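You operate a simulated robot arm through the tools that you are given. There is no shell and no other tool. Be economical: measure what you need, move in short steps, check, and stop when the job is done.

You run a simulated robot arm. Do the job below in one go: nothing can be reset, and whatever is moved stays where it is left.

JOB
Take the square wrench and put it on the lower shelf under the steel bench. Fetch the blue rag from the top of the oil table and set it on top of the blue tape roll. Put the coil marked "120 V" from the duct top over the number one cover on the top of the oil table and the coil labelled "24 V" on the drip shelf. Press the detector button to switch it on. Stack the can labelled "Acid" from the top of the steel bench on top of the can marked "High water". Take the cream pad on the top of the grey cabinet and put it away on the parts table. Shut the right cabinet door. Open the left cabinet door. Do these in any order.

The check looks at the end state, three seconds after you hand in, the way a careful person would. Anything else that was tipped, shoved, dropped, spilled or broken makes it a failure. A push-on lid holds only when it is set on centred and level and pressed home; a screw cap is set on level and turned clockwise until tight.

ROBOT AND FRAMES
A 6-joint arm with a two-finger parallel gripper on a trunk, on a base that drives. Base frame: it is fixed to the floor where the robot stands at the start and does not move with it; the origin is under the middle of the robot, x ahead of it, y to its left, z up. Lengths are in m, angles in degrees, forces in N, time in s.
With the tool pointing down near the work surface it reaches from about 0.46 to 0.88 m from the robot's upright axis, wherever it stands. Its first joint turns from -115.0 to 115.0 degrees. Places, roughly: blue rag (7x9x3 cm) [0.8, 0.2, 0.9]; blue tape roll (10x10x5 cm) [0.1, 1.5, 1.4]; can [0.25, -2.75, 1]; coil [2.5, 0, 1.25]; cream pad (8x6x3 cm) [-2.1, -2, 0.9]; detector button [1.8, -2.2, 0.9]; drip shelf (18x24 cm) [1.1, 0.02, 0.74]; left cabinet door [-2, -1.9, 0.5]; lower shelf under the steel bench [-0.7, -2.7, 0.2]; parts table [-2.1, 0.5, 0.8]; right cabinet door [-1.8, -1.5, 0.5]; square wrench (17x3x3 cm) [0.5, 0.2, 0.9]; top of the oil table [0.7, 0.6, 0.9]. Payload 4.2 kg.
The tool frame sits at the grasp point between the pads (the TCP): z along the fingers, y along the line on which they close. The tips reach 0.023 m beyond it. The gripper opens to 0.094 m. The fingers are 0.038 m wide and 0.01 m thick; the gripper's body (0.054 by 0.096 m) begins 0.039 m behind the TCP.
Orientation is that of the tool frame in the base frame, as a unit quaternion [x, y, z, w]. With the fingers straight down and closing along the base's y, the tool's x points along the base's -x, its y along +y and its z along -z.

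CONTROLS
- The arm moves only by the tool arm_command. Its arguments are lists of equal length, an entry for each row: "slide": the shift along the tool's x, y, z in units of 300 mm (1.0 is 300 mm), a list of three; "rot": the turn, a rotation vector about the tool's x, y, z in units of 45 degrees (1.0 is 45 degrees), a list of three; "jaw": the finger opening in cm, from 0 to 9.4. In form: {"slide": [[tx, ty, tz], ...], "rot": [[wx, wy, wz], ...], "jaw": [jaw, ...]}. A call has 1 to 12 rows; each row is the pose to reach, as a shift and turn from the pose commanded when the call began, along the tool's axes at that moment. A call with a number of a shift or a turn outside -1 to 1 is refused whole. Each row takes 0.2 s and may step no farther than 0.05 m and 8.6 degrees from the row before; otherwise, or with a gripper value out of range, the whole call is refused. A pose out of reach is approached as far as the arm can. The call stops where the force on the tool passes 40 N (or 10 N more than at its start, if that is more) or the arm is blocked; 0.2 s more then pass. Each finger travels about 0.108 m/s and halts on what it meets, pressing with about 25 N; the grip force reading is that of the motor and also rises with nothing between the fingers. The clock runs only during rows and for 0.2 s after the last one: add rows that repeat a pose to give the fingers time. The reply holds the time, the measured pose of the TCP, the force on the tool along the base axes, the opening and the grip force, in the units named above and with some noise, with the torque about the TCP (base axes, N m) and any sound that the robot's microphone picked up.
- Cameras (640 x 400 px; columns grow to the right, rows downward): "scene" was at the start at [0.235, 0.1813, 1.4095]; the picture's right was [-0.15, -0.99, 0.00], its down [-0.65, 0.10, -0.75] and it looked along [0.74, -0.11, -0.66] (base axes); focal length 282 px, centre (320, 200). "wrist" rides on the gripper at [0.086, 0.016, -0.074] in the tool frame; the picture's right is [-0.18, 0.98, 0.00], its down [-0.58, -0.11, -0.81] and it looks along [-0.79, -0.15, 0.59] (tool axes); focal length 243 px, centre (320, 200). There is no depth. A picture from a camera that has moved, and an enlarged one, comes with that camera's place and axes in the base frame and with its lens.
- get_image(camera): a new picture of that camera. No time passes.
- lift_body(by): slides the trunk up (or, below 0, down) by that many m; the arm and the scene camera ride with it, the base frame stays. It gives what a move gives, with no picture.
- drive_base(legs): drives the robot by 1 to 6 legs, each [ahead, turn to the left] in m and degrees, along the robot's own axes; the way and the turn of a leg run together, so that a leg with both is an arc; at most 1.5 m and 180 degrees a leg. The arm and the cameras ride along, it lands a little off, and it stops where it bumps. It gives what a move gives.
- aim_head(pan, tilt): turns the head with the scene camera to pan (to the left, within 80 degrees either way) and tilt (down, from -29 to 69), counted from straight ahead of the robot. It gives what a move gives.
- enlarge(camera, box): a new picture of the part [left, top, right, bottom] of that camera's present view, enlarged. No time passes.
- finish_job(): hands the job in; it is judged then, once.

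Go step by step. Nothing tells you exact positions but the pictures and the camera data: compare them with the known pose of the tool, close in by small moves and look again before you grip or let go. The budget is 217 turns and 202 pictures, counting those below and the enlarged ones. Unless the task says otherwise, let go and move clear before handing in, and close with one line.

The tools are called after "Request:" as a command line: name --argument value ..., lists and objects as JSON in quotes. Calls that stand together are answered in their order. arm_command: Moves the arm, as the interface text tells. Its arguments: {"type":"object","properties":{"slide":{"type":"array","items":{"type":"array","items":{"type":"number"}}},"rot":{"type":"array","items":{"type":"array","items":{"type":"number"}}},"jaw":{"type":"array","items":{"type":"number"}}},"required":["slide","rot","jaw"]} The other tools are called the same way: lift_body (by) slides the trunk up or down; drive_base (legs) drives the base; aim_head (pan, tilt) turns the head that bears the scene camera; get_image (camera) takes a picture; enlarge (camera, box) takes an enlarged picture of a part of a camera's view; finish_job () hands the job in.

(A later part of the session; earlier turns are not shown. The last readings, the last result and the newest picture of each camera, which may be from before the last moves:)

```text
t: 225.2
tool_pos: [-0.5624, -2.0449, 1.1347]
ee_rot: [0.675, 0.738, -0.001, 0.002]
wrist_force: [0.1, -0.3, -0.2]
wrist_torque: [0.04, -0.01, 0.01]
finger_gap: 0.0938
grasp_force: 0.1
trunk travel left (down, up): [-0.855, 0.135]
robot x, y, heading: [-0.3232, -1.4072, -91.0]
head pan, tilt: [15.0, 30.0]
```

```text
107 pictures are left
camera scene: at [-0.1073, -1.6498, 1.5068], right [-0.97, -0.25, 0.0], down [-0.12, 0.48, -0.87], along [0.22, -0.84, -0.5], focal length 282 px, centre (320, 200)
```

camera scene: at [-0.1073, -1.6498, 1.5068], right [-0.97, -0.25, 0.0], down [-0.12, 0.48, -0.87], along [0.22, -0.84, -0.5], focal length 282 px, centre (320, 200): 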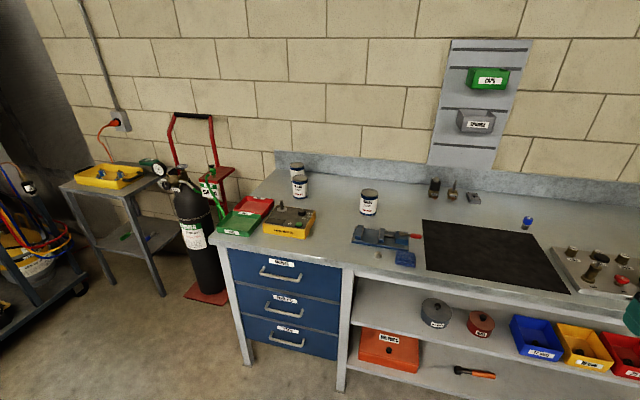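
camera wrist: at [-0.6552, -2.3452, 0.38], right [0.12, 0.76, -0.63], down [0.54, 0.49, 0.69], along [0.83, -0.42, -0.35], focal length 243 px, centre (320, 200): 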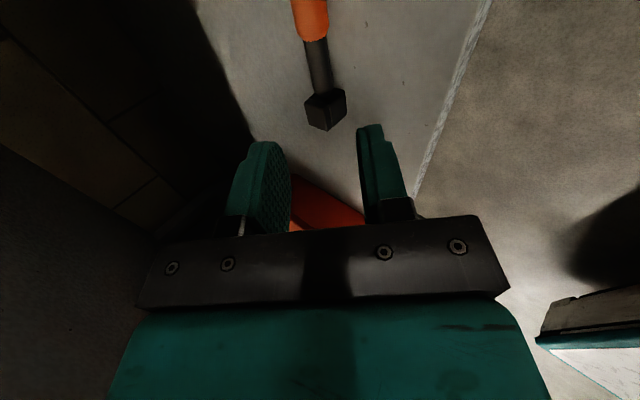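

Nice view: the wrench is on the lower shelf and three cans are on the bench. I'll zoom on the cans and the detector.

Request:
enlarge --camera "scene" --box '[200, 150, 400, 250]'

Request:
enlarge --camera "scene" --box '[270, 155, 400, 225]'

Request:
enlarge --camera "scene" --box '[60, 140, 190, 210]'

```text
3.20 times, centred on (300, 200) of scene
camera zoom: at [-0.1073, -1.6498, 1.5068], right [-0.97, -0.25, 0.0], down [-0.12, 0.48, -0.87], along [0.22, -0.84, -0.5], focal length 901 px, centre (384, 200)
```

zoom: 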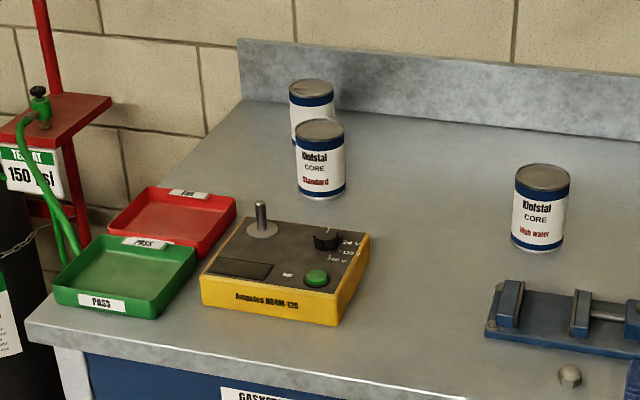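

```text
4.92 times, centred on (335, 190) of scene
camera zoom: at [-0.1073, -1.6498, 1.5068], right [-0.97, -0.25, 0.0], down [-0.12, 0.48, -0.87], along [0.22, -0.84, -0.5], focal length 1386 px, centre (246, 249)
```

zoom: 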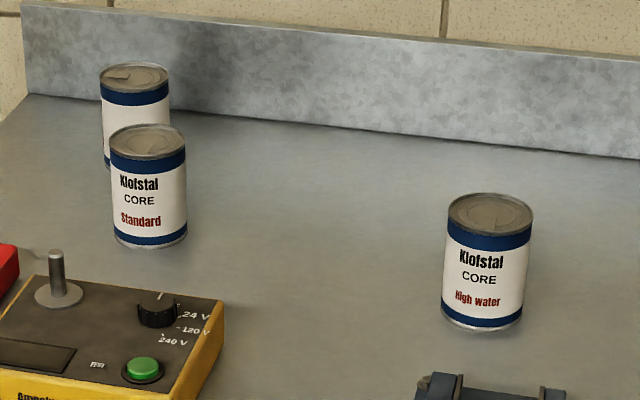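

```text
4.92 times, centred on (125, 175) of scene
camera zoom: at [-0.1073, -1.6498, 1.5068], right [-0.97, -0.25, 0.0], down [-0.12, 0.48, -0.87], along [0.22, -0.84, -0.5], focal length 1386 px, centre (1280, 323)
```

zoom: 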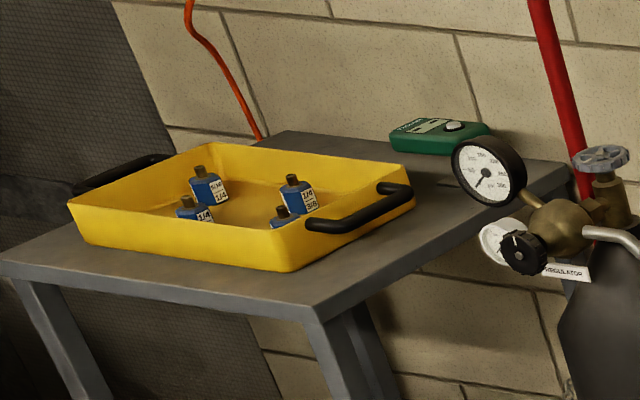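

The bench top is z≈0.865. High water is at about (-0.05, -2.68), Standard at (0.27, -2.73), and the rear can, presumably Acid, at (0.33, -2.88). I'll move over to verify the label.

Request:
drive_base --legs '[[0, 81], [0.48, 0], [0, -80], [0.3, 0]]'

Request:
aim_head --pan 0 --tilt 30

Request:
get_image --camera "scene"

```text
t: 236.6
tool_pos: [-0.0802, -2.4297, 1.1342]
ee_rot: [0.672, 0.74, -0.002, 0.002]
wrist_force: [-0.3, 0.2, -0.3]
wrist_torque: [-0.02, 0.01, -0.01]
finger_gap: 0.0937
grasp_force: 0.1
trunk travel left (down, up): [-0.855, 0.135]
robot x, y, heading: [0.1478, -1.7896, -90.0]
head pan, tilt: [15.0, 30.0]
```

```text
t: 237.4
tool_pos: [-0.0796, -2.43, 1.1331]
ee_rot: [0.672, 0.74, -0.001, 0.002]
wrist_force: [-0.5, 0.5, -0.2]
wrist_torque: [0.04, -0.02, -0.03]
finger_gap: 0.094
grasp_force: 0.1
trunk travel left (down, up): [-0.855, 0.135]
robot x, y, heading: [0.1514, -1.7886, -90.3]
head pan, tilt: [0.0, 30.0]
```

```text
103 pictures are left
camera scene: at [0.3473, -2.0332, 1.5068], right [-1.0, 0.0, 0.0], down [0.0, 0.5, -0.87], along [0.0, -0.87, -0.5], focal length 282 px, centre (320, 200)
```

scene: 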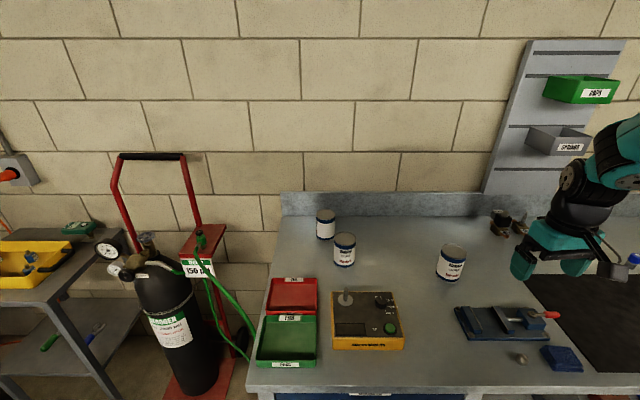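

Request:
enlarge --camera "scene" --box '[290, 190, 390, 270]'

Request:
enlarge --camera "scene" --box '[410, 220, 490, 290]'

```text
5.00 times, centred on (340, 230) of scene
camera zoom: at [0.3473, -2.0332, 1.5068], right [-1.0, 0.0, 0.0], down [0.0, 0.5, -0.87], along [0.0, -0.87, -0.5], focal length 1408 px, centre (220, 50)
```

zoom: 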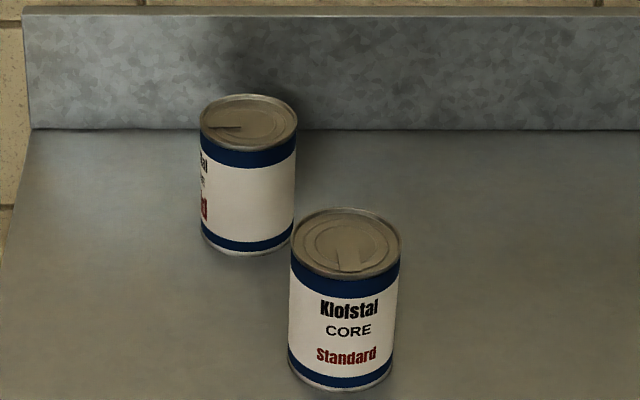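

```text
5.71 times, centred on (450, 255) of scene
camera zoom: at [0.3473, -2.0332, 1.5068], right [-1.0, 0.0, 0.0], down [0.0, 0.5, -0.87], along [0.0, -0.87, -0.5], focal length 1609 px, centre (-423, -114)
```

zoom: 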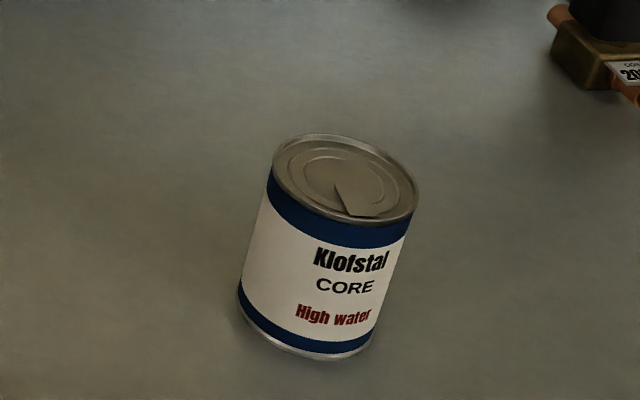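

The rear can's label ends in "d", so it is "Acid", at (0.327, -2.868) with its top at z 0.97. I'll line up and approach pitched.

Request:
arm_command --slide '[[-0.015, 0.155, 0], [-0.03, 0.31, 0], [-0.045, 0.465, 0], [-0.06, 0.62, 0], [-0.075, 0.775, 0], [-0.09, 0.93, 0]]' --rot '[[0, 0, 0.124], [0, 0, 0.124], [0, 0, 0.124], [0, 0, 0.124], [0, 0, 0.124], [0, 0, 0.124]]' --jaw '[9.4, 9.4, 9.4, 9.4, 9.4, 9.4]'

Request:
drive_base --legs '[[0.12, 0]]'

Request:
arm_command --slide '[[0, 0.1, 0.0], [-0.1, 0.2, 0], [-0.2, 0.3, 0], [-0.3, 0.4, 0.0], [-0.4, 0.42, 0.0]]' --rot '[[0, -0.133, 0], [0, -0.267, 0], [0, -0.4, 0], [0, -0.533, 0], [0, -0.667, 0]]' --jaw '[9.4, 9.4, 9.4, 9.4, 9.4]'

Request:
get_image --camera "wrist"

Request:
get_image --camera "scene"

```text
t: 238.8
tool_pos: [0.1993, -2.4297, 1.1346]
ee_rot: [0.707, 0.707, -0.001, 0.003]
wrist_force: [-0.2, -0.7, 0.0]
wrist_torque: [-0.02, -0.01, -0.03]
finger_gap: 0.094
grasp_force: 0.1
trunk travel left (down, up): [-0.855, 0.135]
robot x, y, heading: [0.1521, -1.7866, -90.1]
head pan, tilt: [0.0, 30.0]
```

```text
t: 240.0
tool_pos: [0.1996, -2.5483, 1.1345]
ee_rot: [0.707, 0.707, 0.0, 0.003]
wrist_force: [-0.6, 0.2, 0.0]
wrist_torque: [-0.03, 0.04, -0.02]
finger_gap: 0.0941
grasp_force: 0.0
trunk travel left (down, up): [-0.855, 0.135]
robot x, y, heading: [0.1562, -1.909, -90.0]
head pan, tilt: [0.0, 30.0]
```

```text
t: 241.2
tool_pos: [0.3251, -2.6686, 1.1351]
ee_rot: [0.683, 0.682, -0.184, 0.186]
wrist_force: [-0.1, 0.9, 0.4]
wrist_torque: [-0.03, 0.01, 0.0]
finger_gap: 0.0941
grasp_force: 0.0
trunk travel left (down, up): [-0.855, 0.135]
robot x, y, heading: [0.1481, -1.9052, -90.0]
head pan, tilt: [0.0, 30.0]
```

```text
100 pictures are left
camera wrist: at [0.342, -2.5564, 1.1555], right [0.98, -0.16, 0.1], down [-0.11, -0.09, 0.99], along [-0.15, -0.98, -0.11], focal length 243 px, centre (320, 200)
```

wrist: 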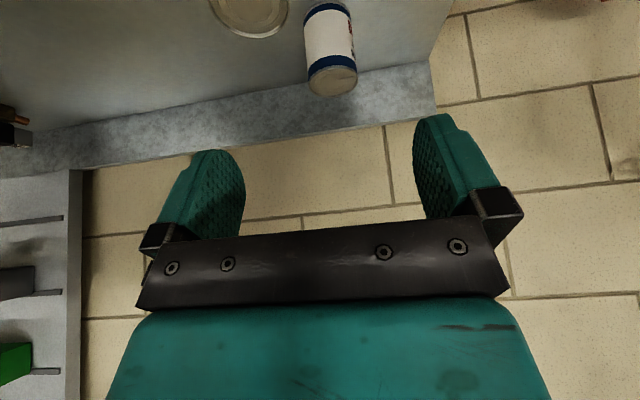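

```text
99 pictures are left
camera scene: at [0.3473, -2.1526, 1.5069], right [-1.0, 0.0, 0.0], down [0.0, 0.5, -0.87], along [0.0, -0.87, -0.5], focal length 282 px, centre (320, 200)
```

scene: 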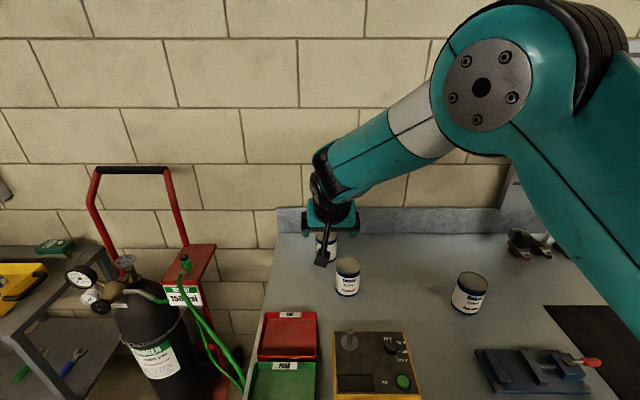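

Request:
arm_command --slide '[[-0.064, 0.013, 0.113], [-0.128, 0.013, 0.226], [-0.192, 0.013, 0.339], [-0.255, 0.013, 0.451]]' --rot '[[0, 0, 0], [0, 0, 0], [0, 0, 0], [0, 0, 0]]' --jaw '[9.4, 9.4, 9.4, 9.4]'

Request:
get_image --camera "wrist"

Request:
enlarge --camera "scene" --box '[260, 180, 400, 300]'

```text
t: 242.2
tool_pos: [0.33, -2.8023, 1.057]
ee_rot: [0.683, 0.682, -0.184, 0.185]
wrist_force: [-0.5, 0.9, 0.4]
wrist_torque: [0.05, 0.0, 0.0]
finger_gap: 0.0943
grasp_force: 0.0
trunk travel left (down, up): [-0.855, 0.135]
robot x, y, heading: [0.1527, -1.9061, -90.1]
head pan, tilt: [0.0, 30.0]
```

```text
98 pictures are left
camera wrist: at [0.3472, -2.6906, 1.0783], right [0.98, -0.16, 0.1], down [-0.11, -0.1, 0.99], along [-0.15, -0.98, -0.11], focal length 243 px, centre (320, 200)
```

wrist: 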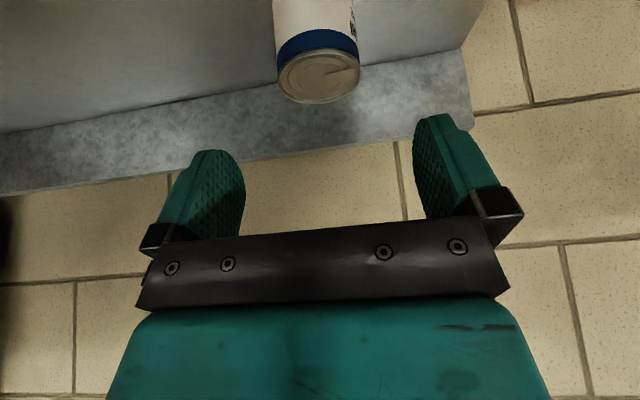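

```text
3.33 times, centred on (330, 240) of scene
camera zoom: at [0.3473, -2.1522, 1.507], right [-1.0, 0.0, 0.0], down [0.0, 0.5, -0.87], along [0.0, -0.87, -0.5], focal length 938 px, centre (287, 67)
```

zoom: 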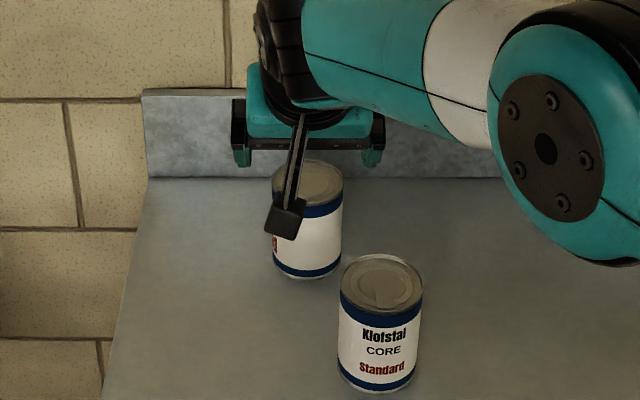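

Request:
arm_command --slide '[[0.004, 0, 0.13], [0.009, 0, 0.26], [0.014, 0, 0.396]]' --rot '[[0, 0, 0], [0, 0, 0], [0, 0, 0]]' --jaw '[9.4, 9.4, 9.4]'

Request:
get_image --camera "wrist"

Request:
enlarge --camera "scene" --box '[260, 180, 400, 300]'

```text
t: 243.0
tool_pos: [0.32, -2.8184, 0.9741]
ee_rot: [0.683, 0.683, -0.184, 0.186]
wrist_force: [1.1, -0.1, 0.2]
wrist_torque: [0.01, 0.02, 0.05]
finger_gap: 0.0942
grasp_force: 0.0
out of reach, approached as far as the arm can: row 2, 3
trunk travel left (down, up): [-0.855, 0.135]
robot x, y, heading: [0.1489, -1.9117, -90.1]
head pan, tilt: [0.0, 30.0]
```

```text
96 pictures are left
camera wrist: at [0.3363, -2.7053, 0.9943], right [0.98, -0.16, 0.1], down [-0.11, -0.1, 0.99], along [-0.15, -0.98, -0.11], focal length 243 px, centre (320, 200)
```

wrist: 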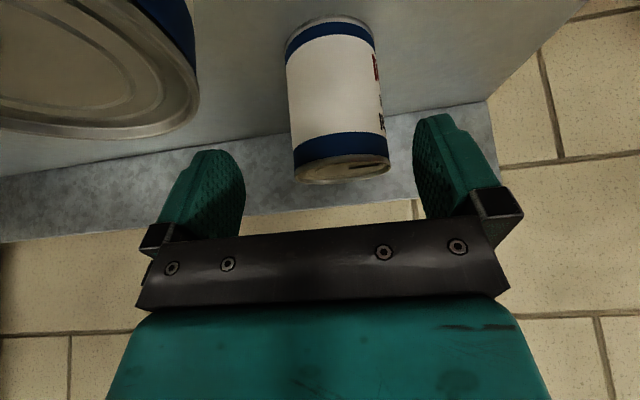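

```text
3.33 times, centred on (330, 240) of scene
camera zoom: at [0.3473, -2.1526, 1.5069], right [-1.0, 0.0, 0.0], down [0.0, 0.5, -0.87], along [0.0, -0.87, -0.5], focal length 938 px, centre (287, 67)
```

zoom: 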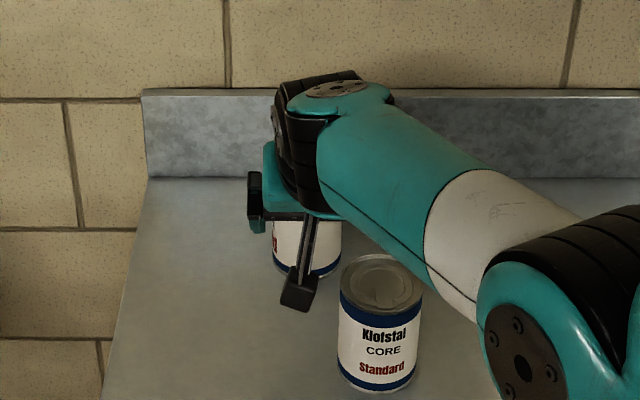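

Request:
arm_command --slide '[[0, 0, -0.13], [0, 0, -0.26], [0, 0, -0.4]]' --rot '[[0, 0, 0], [0, 0, 0], [0, 0, 0]]' --jaw '[9.4, 9.4, 9.4]'

Request:
drive_base --legs '[[0.06, 0]]'

Request:
get_image --camera "scene"

```text
t: 243.8
tool_pos: [0.319, -2.7569, 1.0777]
ee_rot: [0.683, 0.683, -0.183, 0.185]
wrist_force: [-0.2, 0.2, -0.5]
wrist_torque: [-0.01, -0.02, -0.02]
finger_gap: 0.0939
grasp_force: 0.0
trunk travel left (down, up): [-0.855, 0.135]
robot x, y, heading: [0.1489, -1.9116, -89.8]
head pan, tilt: [0.0, 30.0]
```

```text
t: 244.8
tool_pos: [0.3183, -2.8175, 1.0763]
ee_rot: [0.683, 0.682, -0.184, 0.186]
wrist_force: [-1.2, -0.1, 0.4]
wrist_torque: [0.01, -0.01, 0.0]
finger_gap: 0.0939
grasp_force: 0.0
trunk travel left (down, up): [-0.855, 0.135]
robot x, y, heading: [0.1543, -1.9703, -89.7]
head pan, tilt: [0.0, 30.0]
```

```text
94 pictures are left
camera scene: at [0.3473, -2.2131, 1.5068], right [-1.0, 0.0, 0.0], down [0.0, 0.5, -0.87], along [0.0, -0.87, -0.5], focal length 282 px, centre (320, 200)
```

scene: 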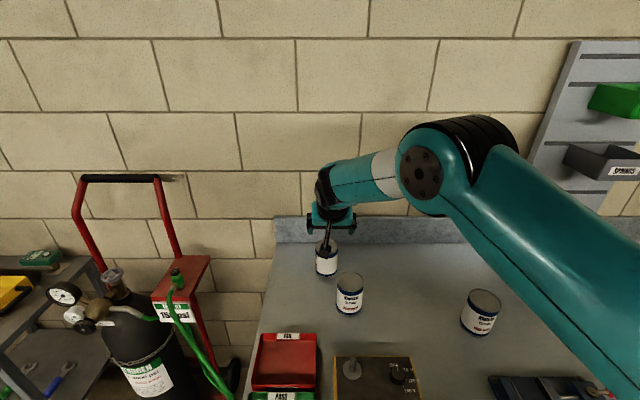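

Request:
lift_body --by -0.06

Request:
get_image --camera "wrist"

```text
t: 245.8
tool_pos: [0.3194, -2.8162, 1.0167]
ee_rot: [0.683, 0.682, -0.184, 0.185]
wrist_force: [-0.2, 0.9, -0.4]
wrist_torque: [-0.01, 0.01, 0.0]
finger_gap: 0.0941
grasp_force: 0.2
trunk travel left (down, up): [-0.795, 0.195]
robot x, y, heading: [0.1531, -1.9697, -90.1]
head pan, tilt: [0.0, 30.0]
```

```text
93 pictures are left
camera wrist: at [0.3358, -2.7045, 1.0376], right [0.98, -0.16, 0.1], down [-0.11, -0.1, 0.99], along [-0.15, -0.98, -0.11], focal length 243 px, centre (320, 200)
```

wrist: 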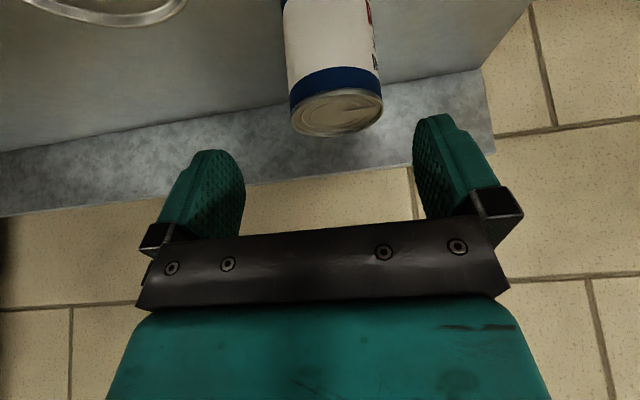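

Request:
arm_command --slide '[[0, 0.035, 0.08], [0, 0.035, 0.16], [0, 0.035, 0.246], [0, 0.035, 0.246]]' --rot '[[0, 0, 0], [0, 0, 0], [0, 0, 0], [0, 0, 0]]' --jaw '[9.4, 9.4, 9.4, 9.4]'

Request:
get_image --camera "wrist"

Request:
enlarge --camera "scene" --box '[260, 180, 400, 320]'

```text
t: 246.8
tool_pos: [0.3285, -2.8551, 0.9519]
ee_rot: [0.682, 0.683, -0.184, 0.186]
wrist_force: [0.2, -0.2, 0.4]
wrist_torque: [-0.01, 0.0, -0.01]
finger_gap: 0.0938
grasp_force: 0.0
trunk travel left (down, up): [-0.795, 0.195]
robot x, y, heading: [0.1519, -1.9686, -90.1]
head pan, tilt: [0.0, 30.0]
```

```text
92 pictures are left
camera wrist: at [0.3461, -2.7428, 0.9742], right [0.98, -0.16, 0.1], down [-0.11, -0.1, 0.99], along [-0.15, -0.98, -0.11], focal length 243 px, centre (320, 200)
```

wrist: 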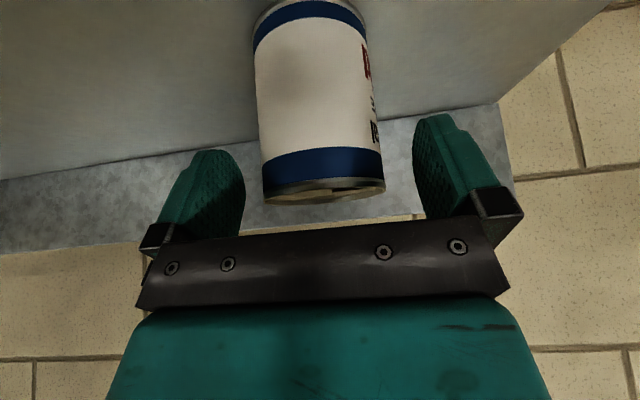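

```text
2.86 times, centred on (330, 250) of scene
camera zoom: at [0.3473, -2.2131, 1.4468], right [-1.0, 0.0, 0.0], down [0.0, 0.5, -0.87], along [0.0, -0.87, -0.5], focal length 804 px, centre (291, 57)
```

zoom: 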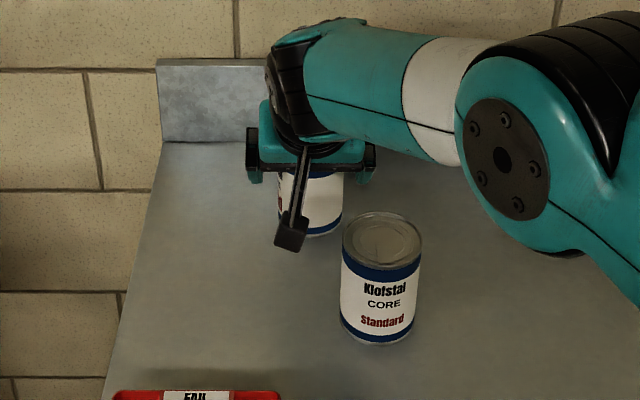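

Request:
arm_command --slide '[[0, 0, 0], [0, 0, 0], [0, 0, 0], [0, 0, 0]]' --rot '[[0, 0, 0], [0, 0, 0], [0, 0, 0], [0, 0, 0]]' --jaw '[7.8, 6.5, 5.5, 5.5]'

Request:
get_image --camera "wrist"

```text
t: 247.8
tool_pos: [0.3285, -2.8561, 0.9535]
ee_rot: [0.683, 0.682, -0.184, 0.186]
wrist_force: [-0.4, -0.3, -0.4]
wrist_torque: [-0.08, -0.05, -0.03]
finger_gap: 0.0681
grasp_force: 24.9
trunk travel left (down, up): [-0.795, 0.195]
robot x, y, heading: [0.1558, -1.9715, -90.0]
head pan, tilt: [0.0, 30.0]
```

```text
90 pictures are left
camera wrist: at [0.346, -2.7428, 0.9742], right [0.98, -0.16, 0.1], down [-0.11, -0.1, 0.99], along [-0.15, -0.98, -0.11], focal length 243 px, centre (320, 200)
```

wrist: 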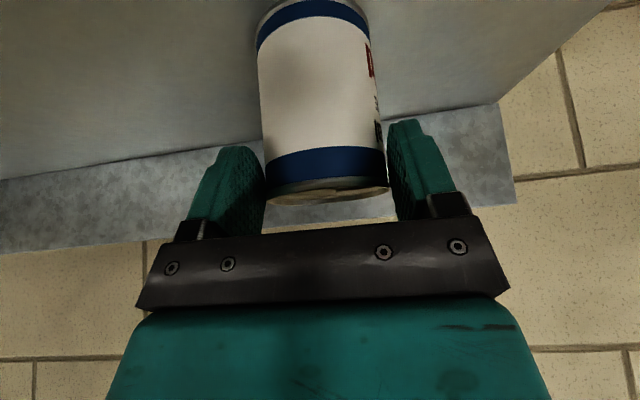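

Request:
lift_body --by 0.17

Request:
arm_command --slide '[[0.06, -0.1, -0.03], [0.12, -0.2, -0.06], [0.18, -0.33, -0.1], [0.24, -0.46, -0.14], [0.3, -0.59, -0.17], [0.36, -0.72, -0.2], [0.42, -0.85, -0.24], [0.48, -0.97, -0.28]]' --rot '[[0, 0, 0], [0, 0, 0], [0, 0, 0], [0, 0, 0], [0, 0, 0], [0, 0, 0], [0, 0, 0], [0, 0, 0]]' --jaw '[5.5, 5.5, 5.5, 5.5, 5.5, 5.5, 5.5, 5.5]'

Request:
get_image --camera "scene"

Request:
get_image --camera "wrist"

```text
t: 249.7
tool_pos: [0.328, -2.8558, 1.1226]
ee_rot: [0.683, 0.682, -0.184, 0.185]
wrist_force: [0.2, 0.4, -4.8]
wrist_torque: [0.14, 0.04, 0.03]
finger_gap: 0.0683
grasp_force: 25.2
trunk travel left (down, up): [-0.965, 0.025]
robot x, y, heading: [0.1544, -1.9688, -90.0]
head pan, tilt: [0.0, 30.0]
```

```text
t: 251.5
tool_pos: [0.0383, -2.6875, 1.1222]
ee_rot: [0.682, 0.683, -0.184, 0.186]
wrist_force: [0.2, 0.4, -4.2]
wrist_torque: [0.13, -0.01, -0.01]
finger_gap: 0.0682
grasp_force: 25.3
trunk travel left (down, up): [-0.965, 0.025]
robot x, y, heading: [0.1511, -1.97, -90.2]
head pan, tilt: [0.0, 30.0]
```

```text
89 pictures are left
camera scene: at [0.3477, -2.2136, 1.6167], right [-1.0, 0.0, 0.0], down [0.0, 0.5, -0.87], along [0.0, -0.87, -0.5], focal length 282 px, centre (320, 200)
```

scene: 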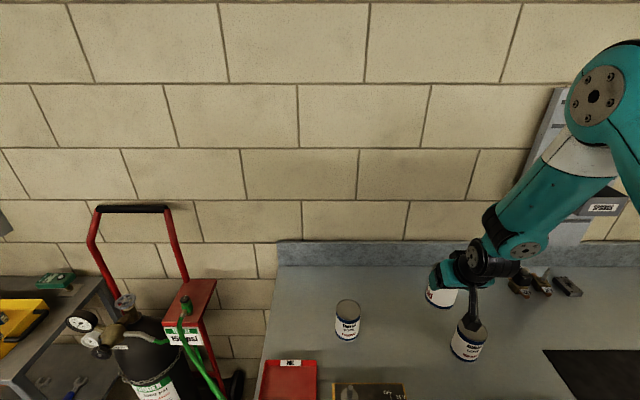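

```text
88 pictures are left
camera wrist: at [0.0561, -2.5748, 1.1423], right [0.98, -0.16, 0.1], down [-0.11, -0.09, 0.99], along [-0.15, -0.98, -0.11], focal length 243 px, centre (320, 200)
```

wrist: 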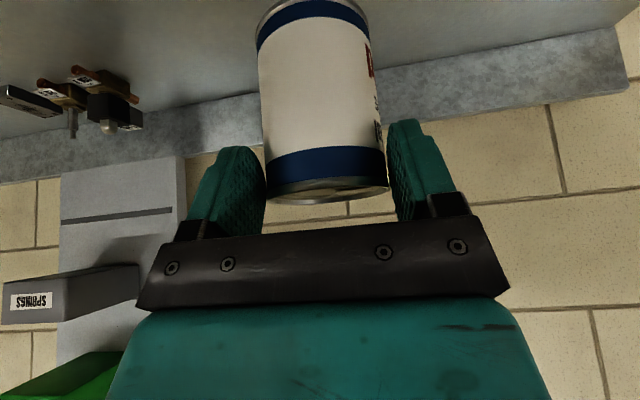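

Request:
arm_command --slide '[[0.025, -0.13, -0.015], [0.05, -0.263, -0.029]]' --rot '[[0, 0, 0], [0, 0, 0]]' --jaw '[5.5, 5.5]'

Request:
aim_head --pan -35 --tilt 40

Request:
get_image --camera "scene"

```text
t: 252.1
tool_pos: [-0.0392, -2.6706, 1.1228]
ee_rot: [0.683, 0.683, -0.184, 0.186]
wrist_force: [-0.4, 0.3, -3.6]
wrist_torque: [0.16, 0.0, -0.01]
finger_gap: 0.0682
grasp_force: 24.7
trunk travel left (down, up): [-0.965, 0.025]
robot x, y, heading: [0.1532, -1.9682, -90.2]
head pan, tilt: [0.0, 30.0]
```

```text
t: 253.1
tool_pos: [-0.0406, -2.6704, 1.1209]
ee_rot: [0.683, 0.682, -0.184, 0.185]
wrist_force: [0.9, 0.1, -3.8]
wrist_torque: [0.1, 0.0, -0.02]
finger_gap: 0.0683
grasp_force: 24.9
trunk travel left (down, up): [-0.965, 0.025]
robot x, y, heading: [0.1565, -1.9676, -89.9]
head pan, tilt: [-35.0, 40.0]
```

```text
87 pictures are left
camera scene: at [0.2984, -2.1926, 1.6014], right [-0.82, 0.57, 0.0], down [0.37, 0.53, -0.77], along [-0.44, -0.63, -0.64], focal length 282 px, centre (320, 200)
```

scene: 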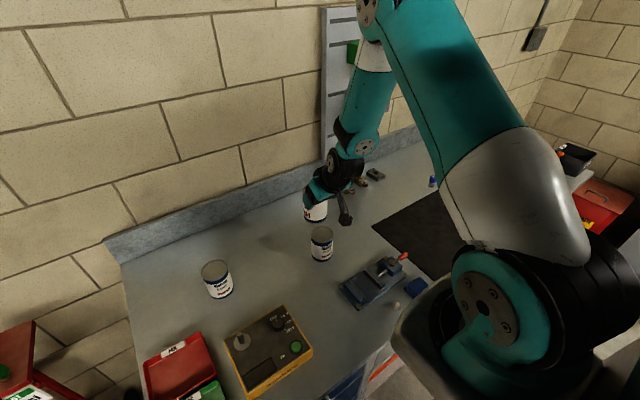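

Request:
enlarge --camera "scene" --box '[280, 170, 370, 270]'

```text
4.00 times, centred on (325, 220) of scene
camera zoom: at [0.2984, -2.1926, 1.6014], right [-0.82, 0.57, 0.0], down [0.37, 0.53, -0.77], along [-0.44, -0.63, -0.64], focal length 1126 px, centre (300, 120)
```

zoom: 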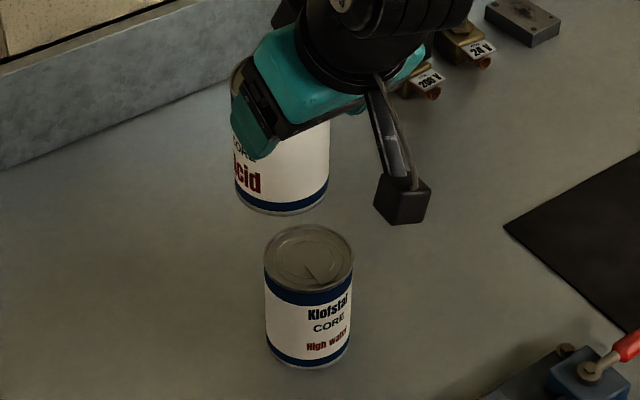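

Request:
arm_command --slide '[[0.06, -0.032, 0.0], [0.149, -0.032, 0.125]]' --rot '[[0, 0, 0], [0, 0, 0]]' --jaw '[5.5, 5.5]'

Request:
enlarge --camera "scene" --box '[280, 170, 370, 270]'

Request:
get_image --camera "wrist"

```text
t: 253.7
tool_pos: [-0.0496, -2.6515, 1.0669]
ee_rot: [0.683, 0.681, -0.185, 0.186]
wrist_force: [0.1, 0.8, -3.3]
wrist_torque: [0.12, 0.03, 0.01]
finger_gap: 0.0684
grasp_force: 25.0
trunk travel left (down, up): [-0.965, 0.025]
robot x, y, heading: [0.1504, -1.9703, -90.0]
head pan, tilt: [-35.0, 40.0]
```

```text
4.00 times, centred on (325, 220) of scene
camera zoom: at [0.2986, -2.192, 1.6016], right [-0.82, 0.57, 0.0], down [0.37, 0.53, -0.77], along [-0.44, -0.63, -0.64], focal length 1126 px, centre (300, 120)
```

zoom: 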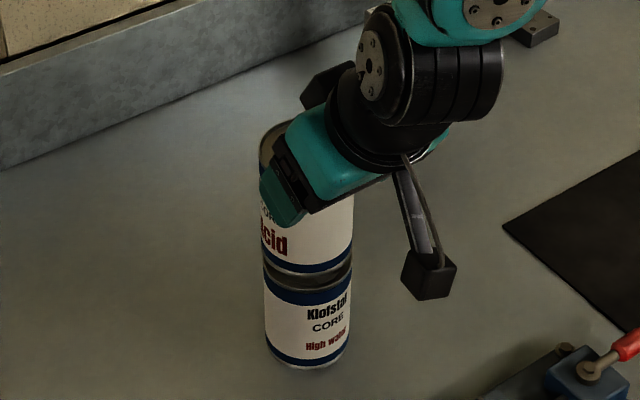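

```text
84 pictures are left
camera wrist: at [-0.033, -2.5391, 1.0877], right [0.98, -0.16, 0.1], down [-0.11, -0.09, 0.99], along [-0.15, -0.98, -0.11], focal length 243 px, centre (320, 200)
```

wrist: 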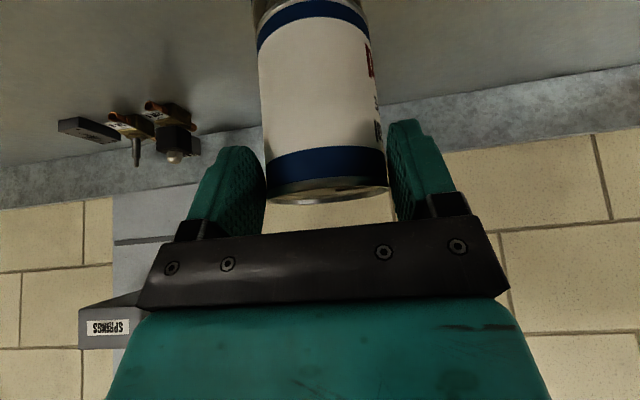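

Request:
arm_command --slide '[[0.01, 0, 0.017], [0.02, 0, 0.035]]' --rot '[[0, 0, 0], [0, 0, 0]]' --jaw '[5.5, 5.5]'

Request:
enlarge --camera "scene" --box '[295, 200, 355, 270]'

```text
t: 254.3
tool_pos: [-0.0492, -2.652, 1.0554]
ee_rot: [0.683, 0.682, -0.184, 0.186]
wrist_force: [1.0, -0.5, -4.6]
wrist_torque: [0.1, 0.01, 0.01]
finger_gap: 0.0683
grasp_force: 24.8
trunk travel left (down, up): [-0.965, 0.025]
robot x, y, heading: [0.1504, -1.9705, -90.2]
head pan, tilt: [-35.0, 40.0]
```

```text
5.71 times, centred on (325, 235) of scene
camera zoom: at [0.2984, -2.1925, 1.6014], right [-0.82, 0.57, 0.0], down [0.37, 0.53, -0.77], along [-0.44, -0.63, -0.64], focal length 1609 px, centre (291, 0)
```

zoom: 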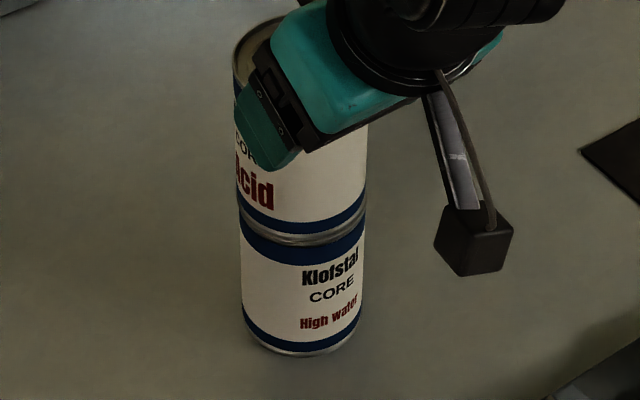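

Request:
arm_command --slide '[[0.004, 0, 0.006], [0.007, 0, 0.012]]' --rot '[[0, 0, 0], [0, 0, 0]]' --jaw '[5.5, 5.5]'

```text
t: 254.9
tool_pos: [-0.0508, -2.652, 1.0523]
ee_rot: [0.683, 0.682, -0.185, 0.186]
wrist_force: [-0.3, 1.5, 3.1]
wrist_torque: [0.24, 0.09, -0.07]
finger_gap: 0.0685
grasp_force: 25.0
trunk travel left (down, up): [-0.965, 0.025]
robot x, y, heading: [0.1494, -1.9728, -90.0]
head pan, tilt: [-35.0, 40.0]
```

Request:
enlarge --camera "scene" --box '[300, 215, 350, 265]'

Request:
enlarge --camera "wrist" --box '[220, 0, 420, 120]'

```text
8.00 times, centred on (325, 240) of scene
camera zoom: at [0.2985, -2.1922, 1.6016], right [-0.82, 0.57, 0.0], down [0.37, 0.53, -0.77], along [-0.44, -0.63, -0.64], focal length 2252 px, centre (280, -120)
```

zoom: 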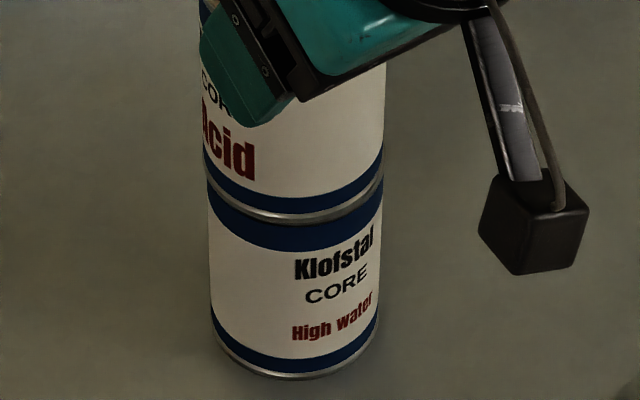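

```text
3.20 times, centred on (320, 60) of wrist
camera zoom: at [-0.0331, -2.5392, 1.0724], right [0.98, -0.16, 0.1], down [-0.11, -0.09, 0.99], along [-0.15, -0.98, -0.11], focal length 776 px, centre (320, 648)
```

zoom: 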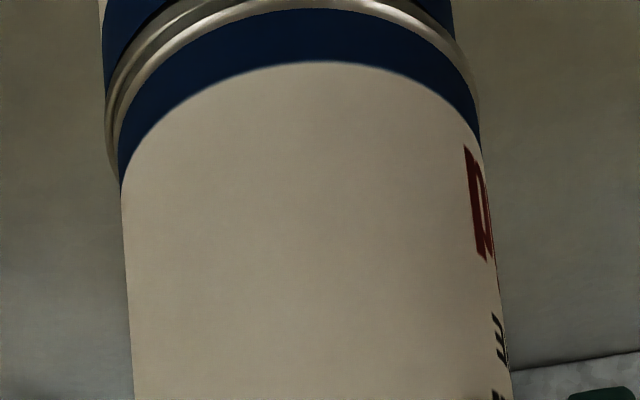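

Request:
arm_command --slide '[[0, 0, 0], [0, 0, 0], [0, 0, 0], [0, 0, -0.1], [0, 0, -0.23], [0, 0, -0.37], [0, 0, -0.5]]' --rot '[[0, 0, 0], [0, 0, 0], [0, 0, 0], [0, 0, 0], [0, 0, 0], [0, 0, 0], [0, 0, 0]]' --jaw '[7.2, 8.4, 9.2, 9.2, 9.2, 9.2, 9.2]'

Request:
get_image --camera "scene"

```text
t: 256.5
tool_pos: [-0.0498, -2.5753, 1.1823]
ee_rot: [0.683, 0.682, -0.184, 0.185]
wrist_force: [0.1, -0.7, 0.8]
wrist_torque: [0.01, 0.02, -0.03]
finger_gap: 0.092
grasp_force: 0.1
trunk travel left (down, up): [-0.965, 0.025]
robot x, y, heading: [0.1538, -1.9697, -89.9]
head pan, tilt: [-35.0, 40.0]
```

```text
80 pictures are left
camera scene: at [0.2983, -2.193, 1.6013], right [-0.82, 0.57, 0.0], down [0.37, 0.53, -0.77], along [-0.44, -0.63, -0.64], focal length 282 px, centre (320, 200)
```

scene: 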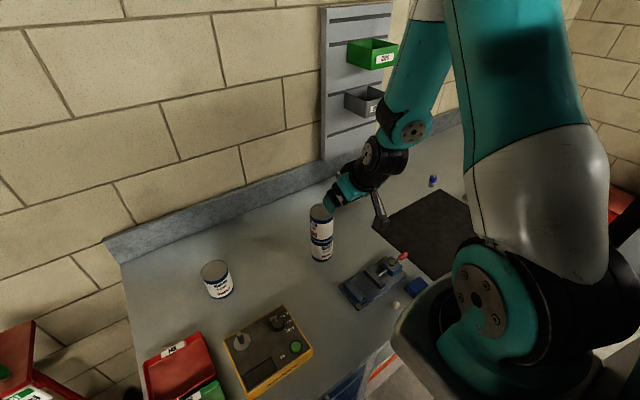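

The cans are stacked. Now I'll find the detector: back away and look left.

Request:
drive_base --legs '[[-0.6, 0]]'

Request:
arm_command --slide '[[0, 0, 0], [0, 0, 0], [0, 0, 0], [0, 0, 0], [0, 0, 0]]' --rot '[[0, 0.133, 0], [0, 0.267, 0], [0, 0.4, 0], [0, 0.533, 0], [0, 0.667, 0]]' --jaw '[6, 3, 0, 0, 0]'

Request:
aim_head --pan 55 --tilt 25

Request:
get_image --camera "scene"

```text
t: 259.9
tool_pos: [-0.0506, -1.9709, 1.181]
ee_rot: [0.683, 0.682, -0.184, 0.186]
wrist_force: [0.1, 0.2, -0.9]
wrist_torque: [0.0, -0.01, 0.0]
finger_gap: 0.0919
grasp_force: 0.1
trunk travel left (down, up): [-0.965, 0.025]
robot x, y, heading: [0.1544, -1.3647, -90.1]
head pan, tilt: [-35.0, 40.0]
```

```text
t: 261.1
tool_pos: [-0.0506, -1.9707, 1.1826]
ee_rot: [0.707, 0.707, 0.0, 0.003]
wrist_force: [-0.3, -0.5, 0.9]
wrist_torque: [-0.04, 0.02, 0.0]
finger_gap: 0.0001
grasp_force: 24.8
trunk travel left (down, up): [-0.965, 0.025]
robot x, y, heading: [0.1497, -1.3614, -89.8]
head pan, tilt: [-35.0, 40.0]
```

```text
t: 262.8
tool_pos: [-0.0503, -1.9691, 1.1827]
ee_rot: [0.707, 0.707, -0.002, 0.003]
wrist_force: [0.9, 0.8, -0.6]
wrist_torque: [-0.01, -0.01, 0.0]
finger_gap: 0.0
grasp_force: 25.5
trunk travel left (down, up): [-0.965, 0.025]
robot x, y, heading: [0.1548, -1.3657, -89.8]
head pan, tilt: [55.0, 25.0]
```

```text
79 pictures are left
camera scene: at [0.423, -1.5697, 1.6248], right [-0.57, -0.82, 0.0], down [-0.35, 0.24, -0.91], along [0.74, -0.52, -0.42], focal length 282 px, centre (320, 200)
```

scene: 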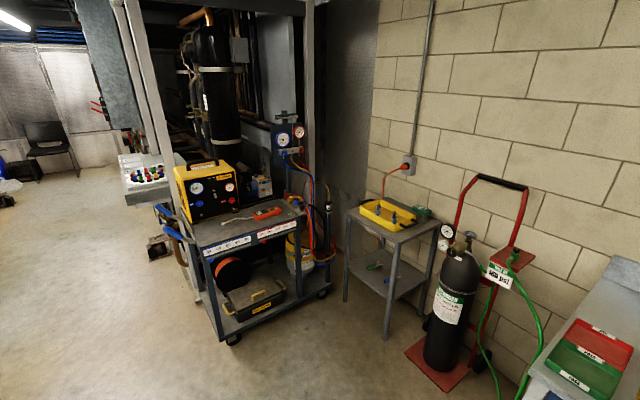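

Request:
enlarge --camera "scene" --box '[170, 150, 310, 250]'

Request:
enlarge --camera "scene" --box '[350, 180, 450, 250]'

```text
4.00 times, centred on (240, 200) of scene
camera zoom: at [0.423, -1.5697, 1.6248], right [-0.57, -0.82, 0.0], down [-0.35, 0.24, -0.91], along [0.74, -0.52, -0.42], focal length 1126 px, centre (640, 200)
```

zoom: 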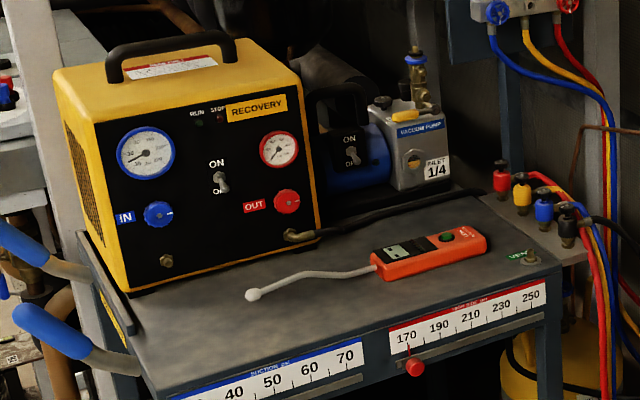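

```text
5.71 times, centred on (400, 215) of scene
camera zoom: at [0.423, -1.5697, 1.6248], right [-0.57, -0.82, 0.0], down [-0.35, 0.24, -0.91], along [0.74, -0.52, -0.42], focal length 1609 px, centre (-137, 114)
```

zoom: 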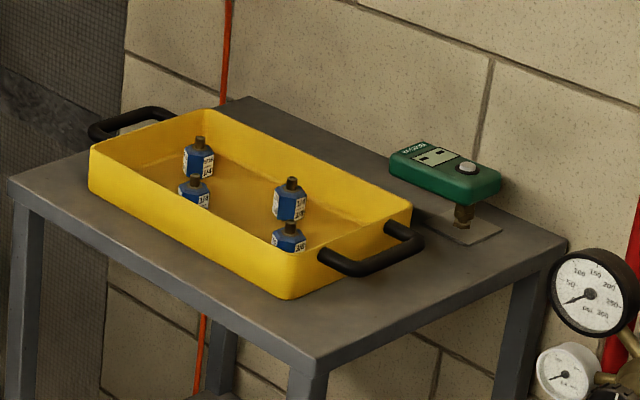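

The orange detector with a green button is on the cart at about (1.75, -2.17). The cart's front edge is near x 1.63, so I'll drive to face it.

Request:
drive_base --legs '[[0, 48.3], [1.1, 0], [0, 41.5]]'

Request:
aim_head --pan 0 --tilt 40

Request:
get_image --camera "scene"

```text
t: 272.5
tool_pos: [1.5835, -2.3057, 1.1821]
ee_rot: [0.003, 1.0, 0.002, 0.002]
wrist_force: [0.1, -0.6, -0.3]
wrist_torque: [-0.02, 0.0, -0.02]
finger_gap: 0.0
grasp_force: 25.3
trunk travel left (down, up): [-0.965, 0.025]
robot x, y, heading: [0.9801, -2.0986, 0.1]
head pan, tilt: [55.0, 25.0]
```

```text
t: 273.8
tool_pos: [1.5839, -2.3058, 1.181]
ee_rot: [0.003, 1.0, 0.002, 0.002]
wrist_force: [0.8, 0.6, 0.1]
wrist_torque: [-0.04, 0.02, 0.02]
finger_gap: 0.0
grasp_force: 24.8
trunk travel left (down, up): [-0.965, 0.025]
robot x, y, heading: [0.9787, -2.1011, -0.6]
head pan, tilt: [0.0, 40.0]
```

```text
76 pictures are left
camera scene: at [1.2157, -1.9065, 1.6015], right [0.0, -1.0, 0.0], down [-0.64, 0.0, -0.77], along [0.77, 0.0, -0.64], focal length 282 px, centre (320, 200)
```

scene: 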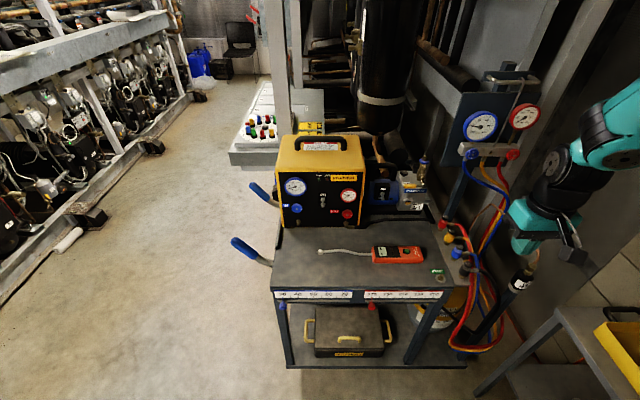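

Request:
enlarge --camera "scene" --box '[360, 230, 450, 280]'

```text
7.11 times, centred on (405, 255) of scene
camera zoom: at [1.2157, -1.9065, 1.6015], right [0.0, -1.0, 0.0], down [-0.64, 0.0, -0.77], along [0.77, 0.0, -0.64], focal length 2002 px, centre (-284, -191)
```

zoom: 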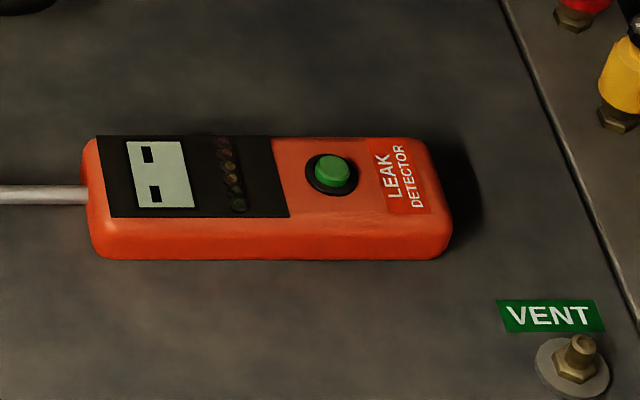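

Request:
drive_base --legs '[[0.15, 0]]'

Request:
arm_command --slide '[[-0.064, 0.055, 0.12], [-0.129, 0.11, 0.245], [-0.193, 0.166, 0.37], [-0.258, 0.222, 0.495], [-0.32, 0.277, 0.62], [-0.387, 0.333, 0.733]]' --rot '[[0, 0, 0], [0, 0, 0], [0, 0, 0], [0, 0, 0], [0, 0, 0], [0, 0, 0]]' --jaw '[0, 0, 0, 0, 0, 0]'

Request:
get_image --camera "wrist"

Request:
get_image --camera "scene"

```text
t: 275.1
tool_pos: [1.7334, -2.3076, 1.1814]
ee_rot: [0.003, 1.0, 0.001, 0.003]
wrist_force: [1.0, -1.0, 0.0]
wrist_torque: [-0.04, -0.01, -0.02]
finger_gap: 0.0002
grasp_force: 24.8
trunk travel left (down, up): [-0.965, 0.025]
robot x, y, heading: [1.1268, -2.099, -0.2]
head pan, tilt: [0.0, 40.0]
```

```text
t: 276.6
tool_pos: [1.8535, -2.2088, 0.9628]
ee_rot: [0.004, 1.0, 0.002, 0.003]
wrist_force: [-0.3, 0.1, -0.2]
wrist_torque: [0.03, 0.0, 0.02]
finger_gap: 0.0
grasp_force: 24.8
trunk travel left (down, up): [-0.965, 0.025]
robot x, y, heading: [1.1321, -2.0985, -0.5]
head pan, tilt: [0.0, 40.0]
```

```text
74 pictures are left
camera wrist: at [1.7664, -2.1917, 1.0364], right [0.19, 0.98, 0.0], down [0.58, -0.11, 0.81], along [0.79, -0.15, -0.59], focal length 243 px, centre (320, 200)
```

wrist: 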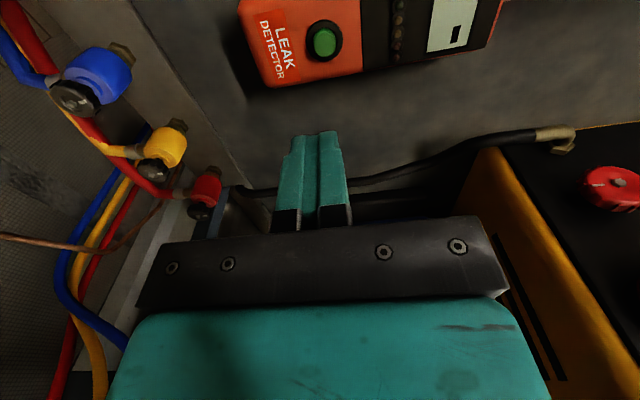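

```text
73 pictures are left
camera scene: at [1.3665, -1.9077, 1.6016], right [-0.01, -1.0, 0.0], down [-0.64, 0.0, -0.77], along [0.77, 0.0, -0.64], focal length 282 px, centre (320, 200)
```

scene: 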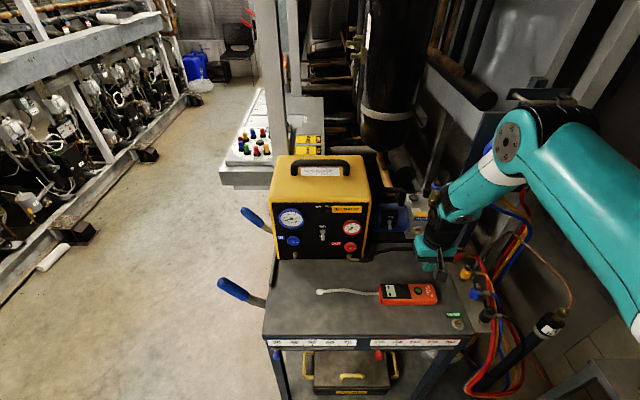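

Request:
arm_command --slide '[[0.05, 0.015, 0.03], [0.098, 0.03, 0.1]]' --rot '[[0, 0, 0], [0, 0, 0]]' --jaw '[0, 0]'

Request:
get_image --camera "wrist"

Request:
enlarge --camera "scene" --box '[370, 220, 470, 320]'

```text
t: 277.1
tool_pos: [1.8236, -2.1978, 0.932]
ee_rot: [0.003, 1.0, 0.002, 0.002]
wrist_force: [-0.6, 0.5, -0.2]
wrist_torque: [0.02, 0.03, -0.04]
finger_gap: 0.0
grasp_force: 24.9
trunk travel left (down, up): [-0.965, 0.025]
robot x, y, heading: [1.1302, -2.0974, -0.2]
head pan, tilt: [0.0, 40.0]
```

```text
72 pictures are left
camera wrist: at [1.737, -2.1815, 1.0062], right [0.19, 0.98, 0.0], down [0.58, -0.11, 0.81], along [0.79, -0.15, -0.59], focal length 243 px, centre (320, 200)
```

wrist: 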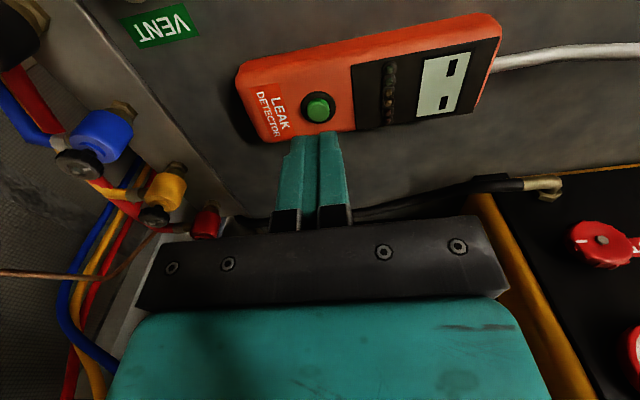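

```text
4.00 times, centred on (420, 270) of scene
camera zoom: at [1.3669, -1.9075, 1.6015], right [-0.01, -1.0, 0.0], down [-0.64, 0.0, -0.77], along [0.77, 0.0, -0.64], focal length 1126 px, centre (-80, -80)
```

zoom: 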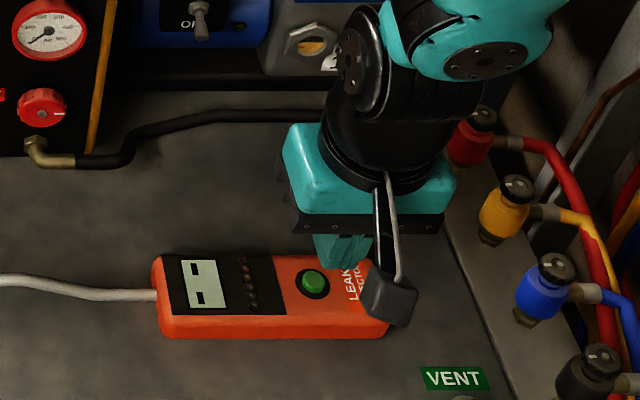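

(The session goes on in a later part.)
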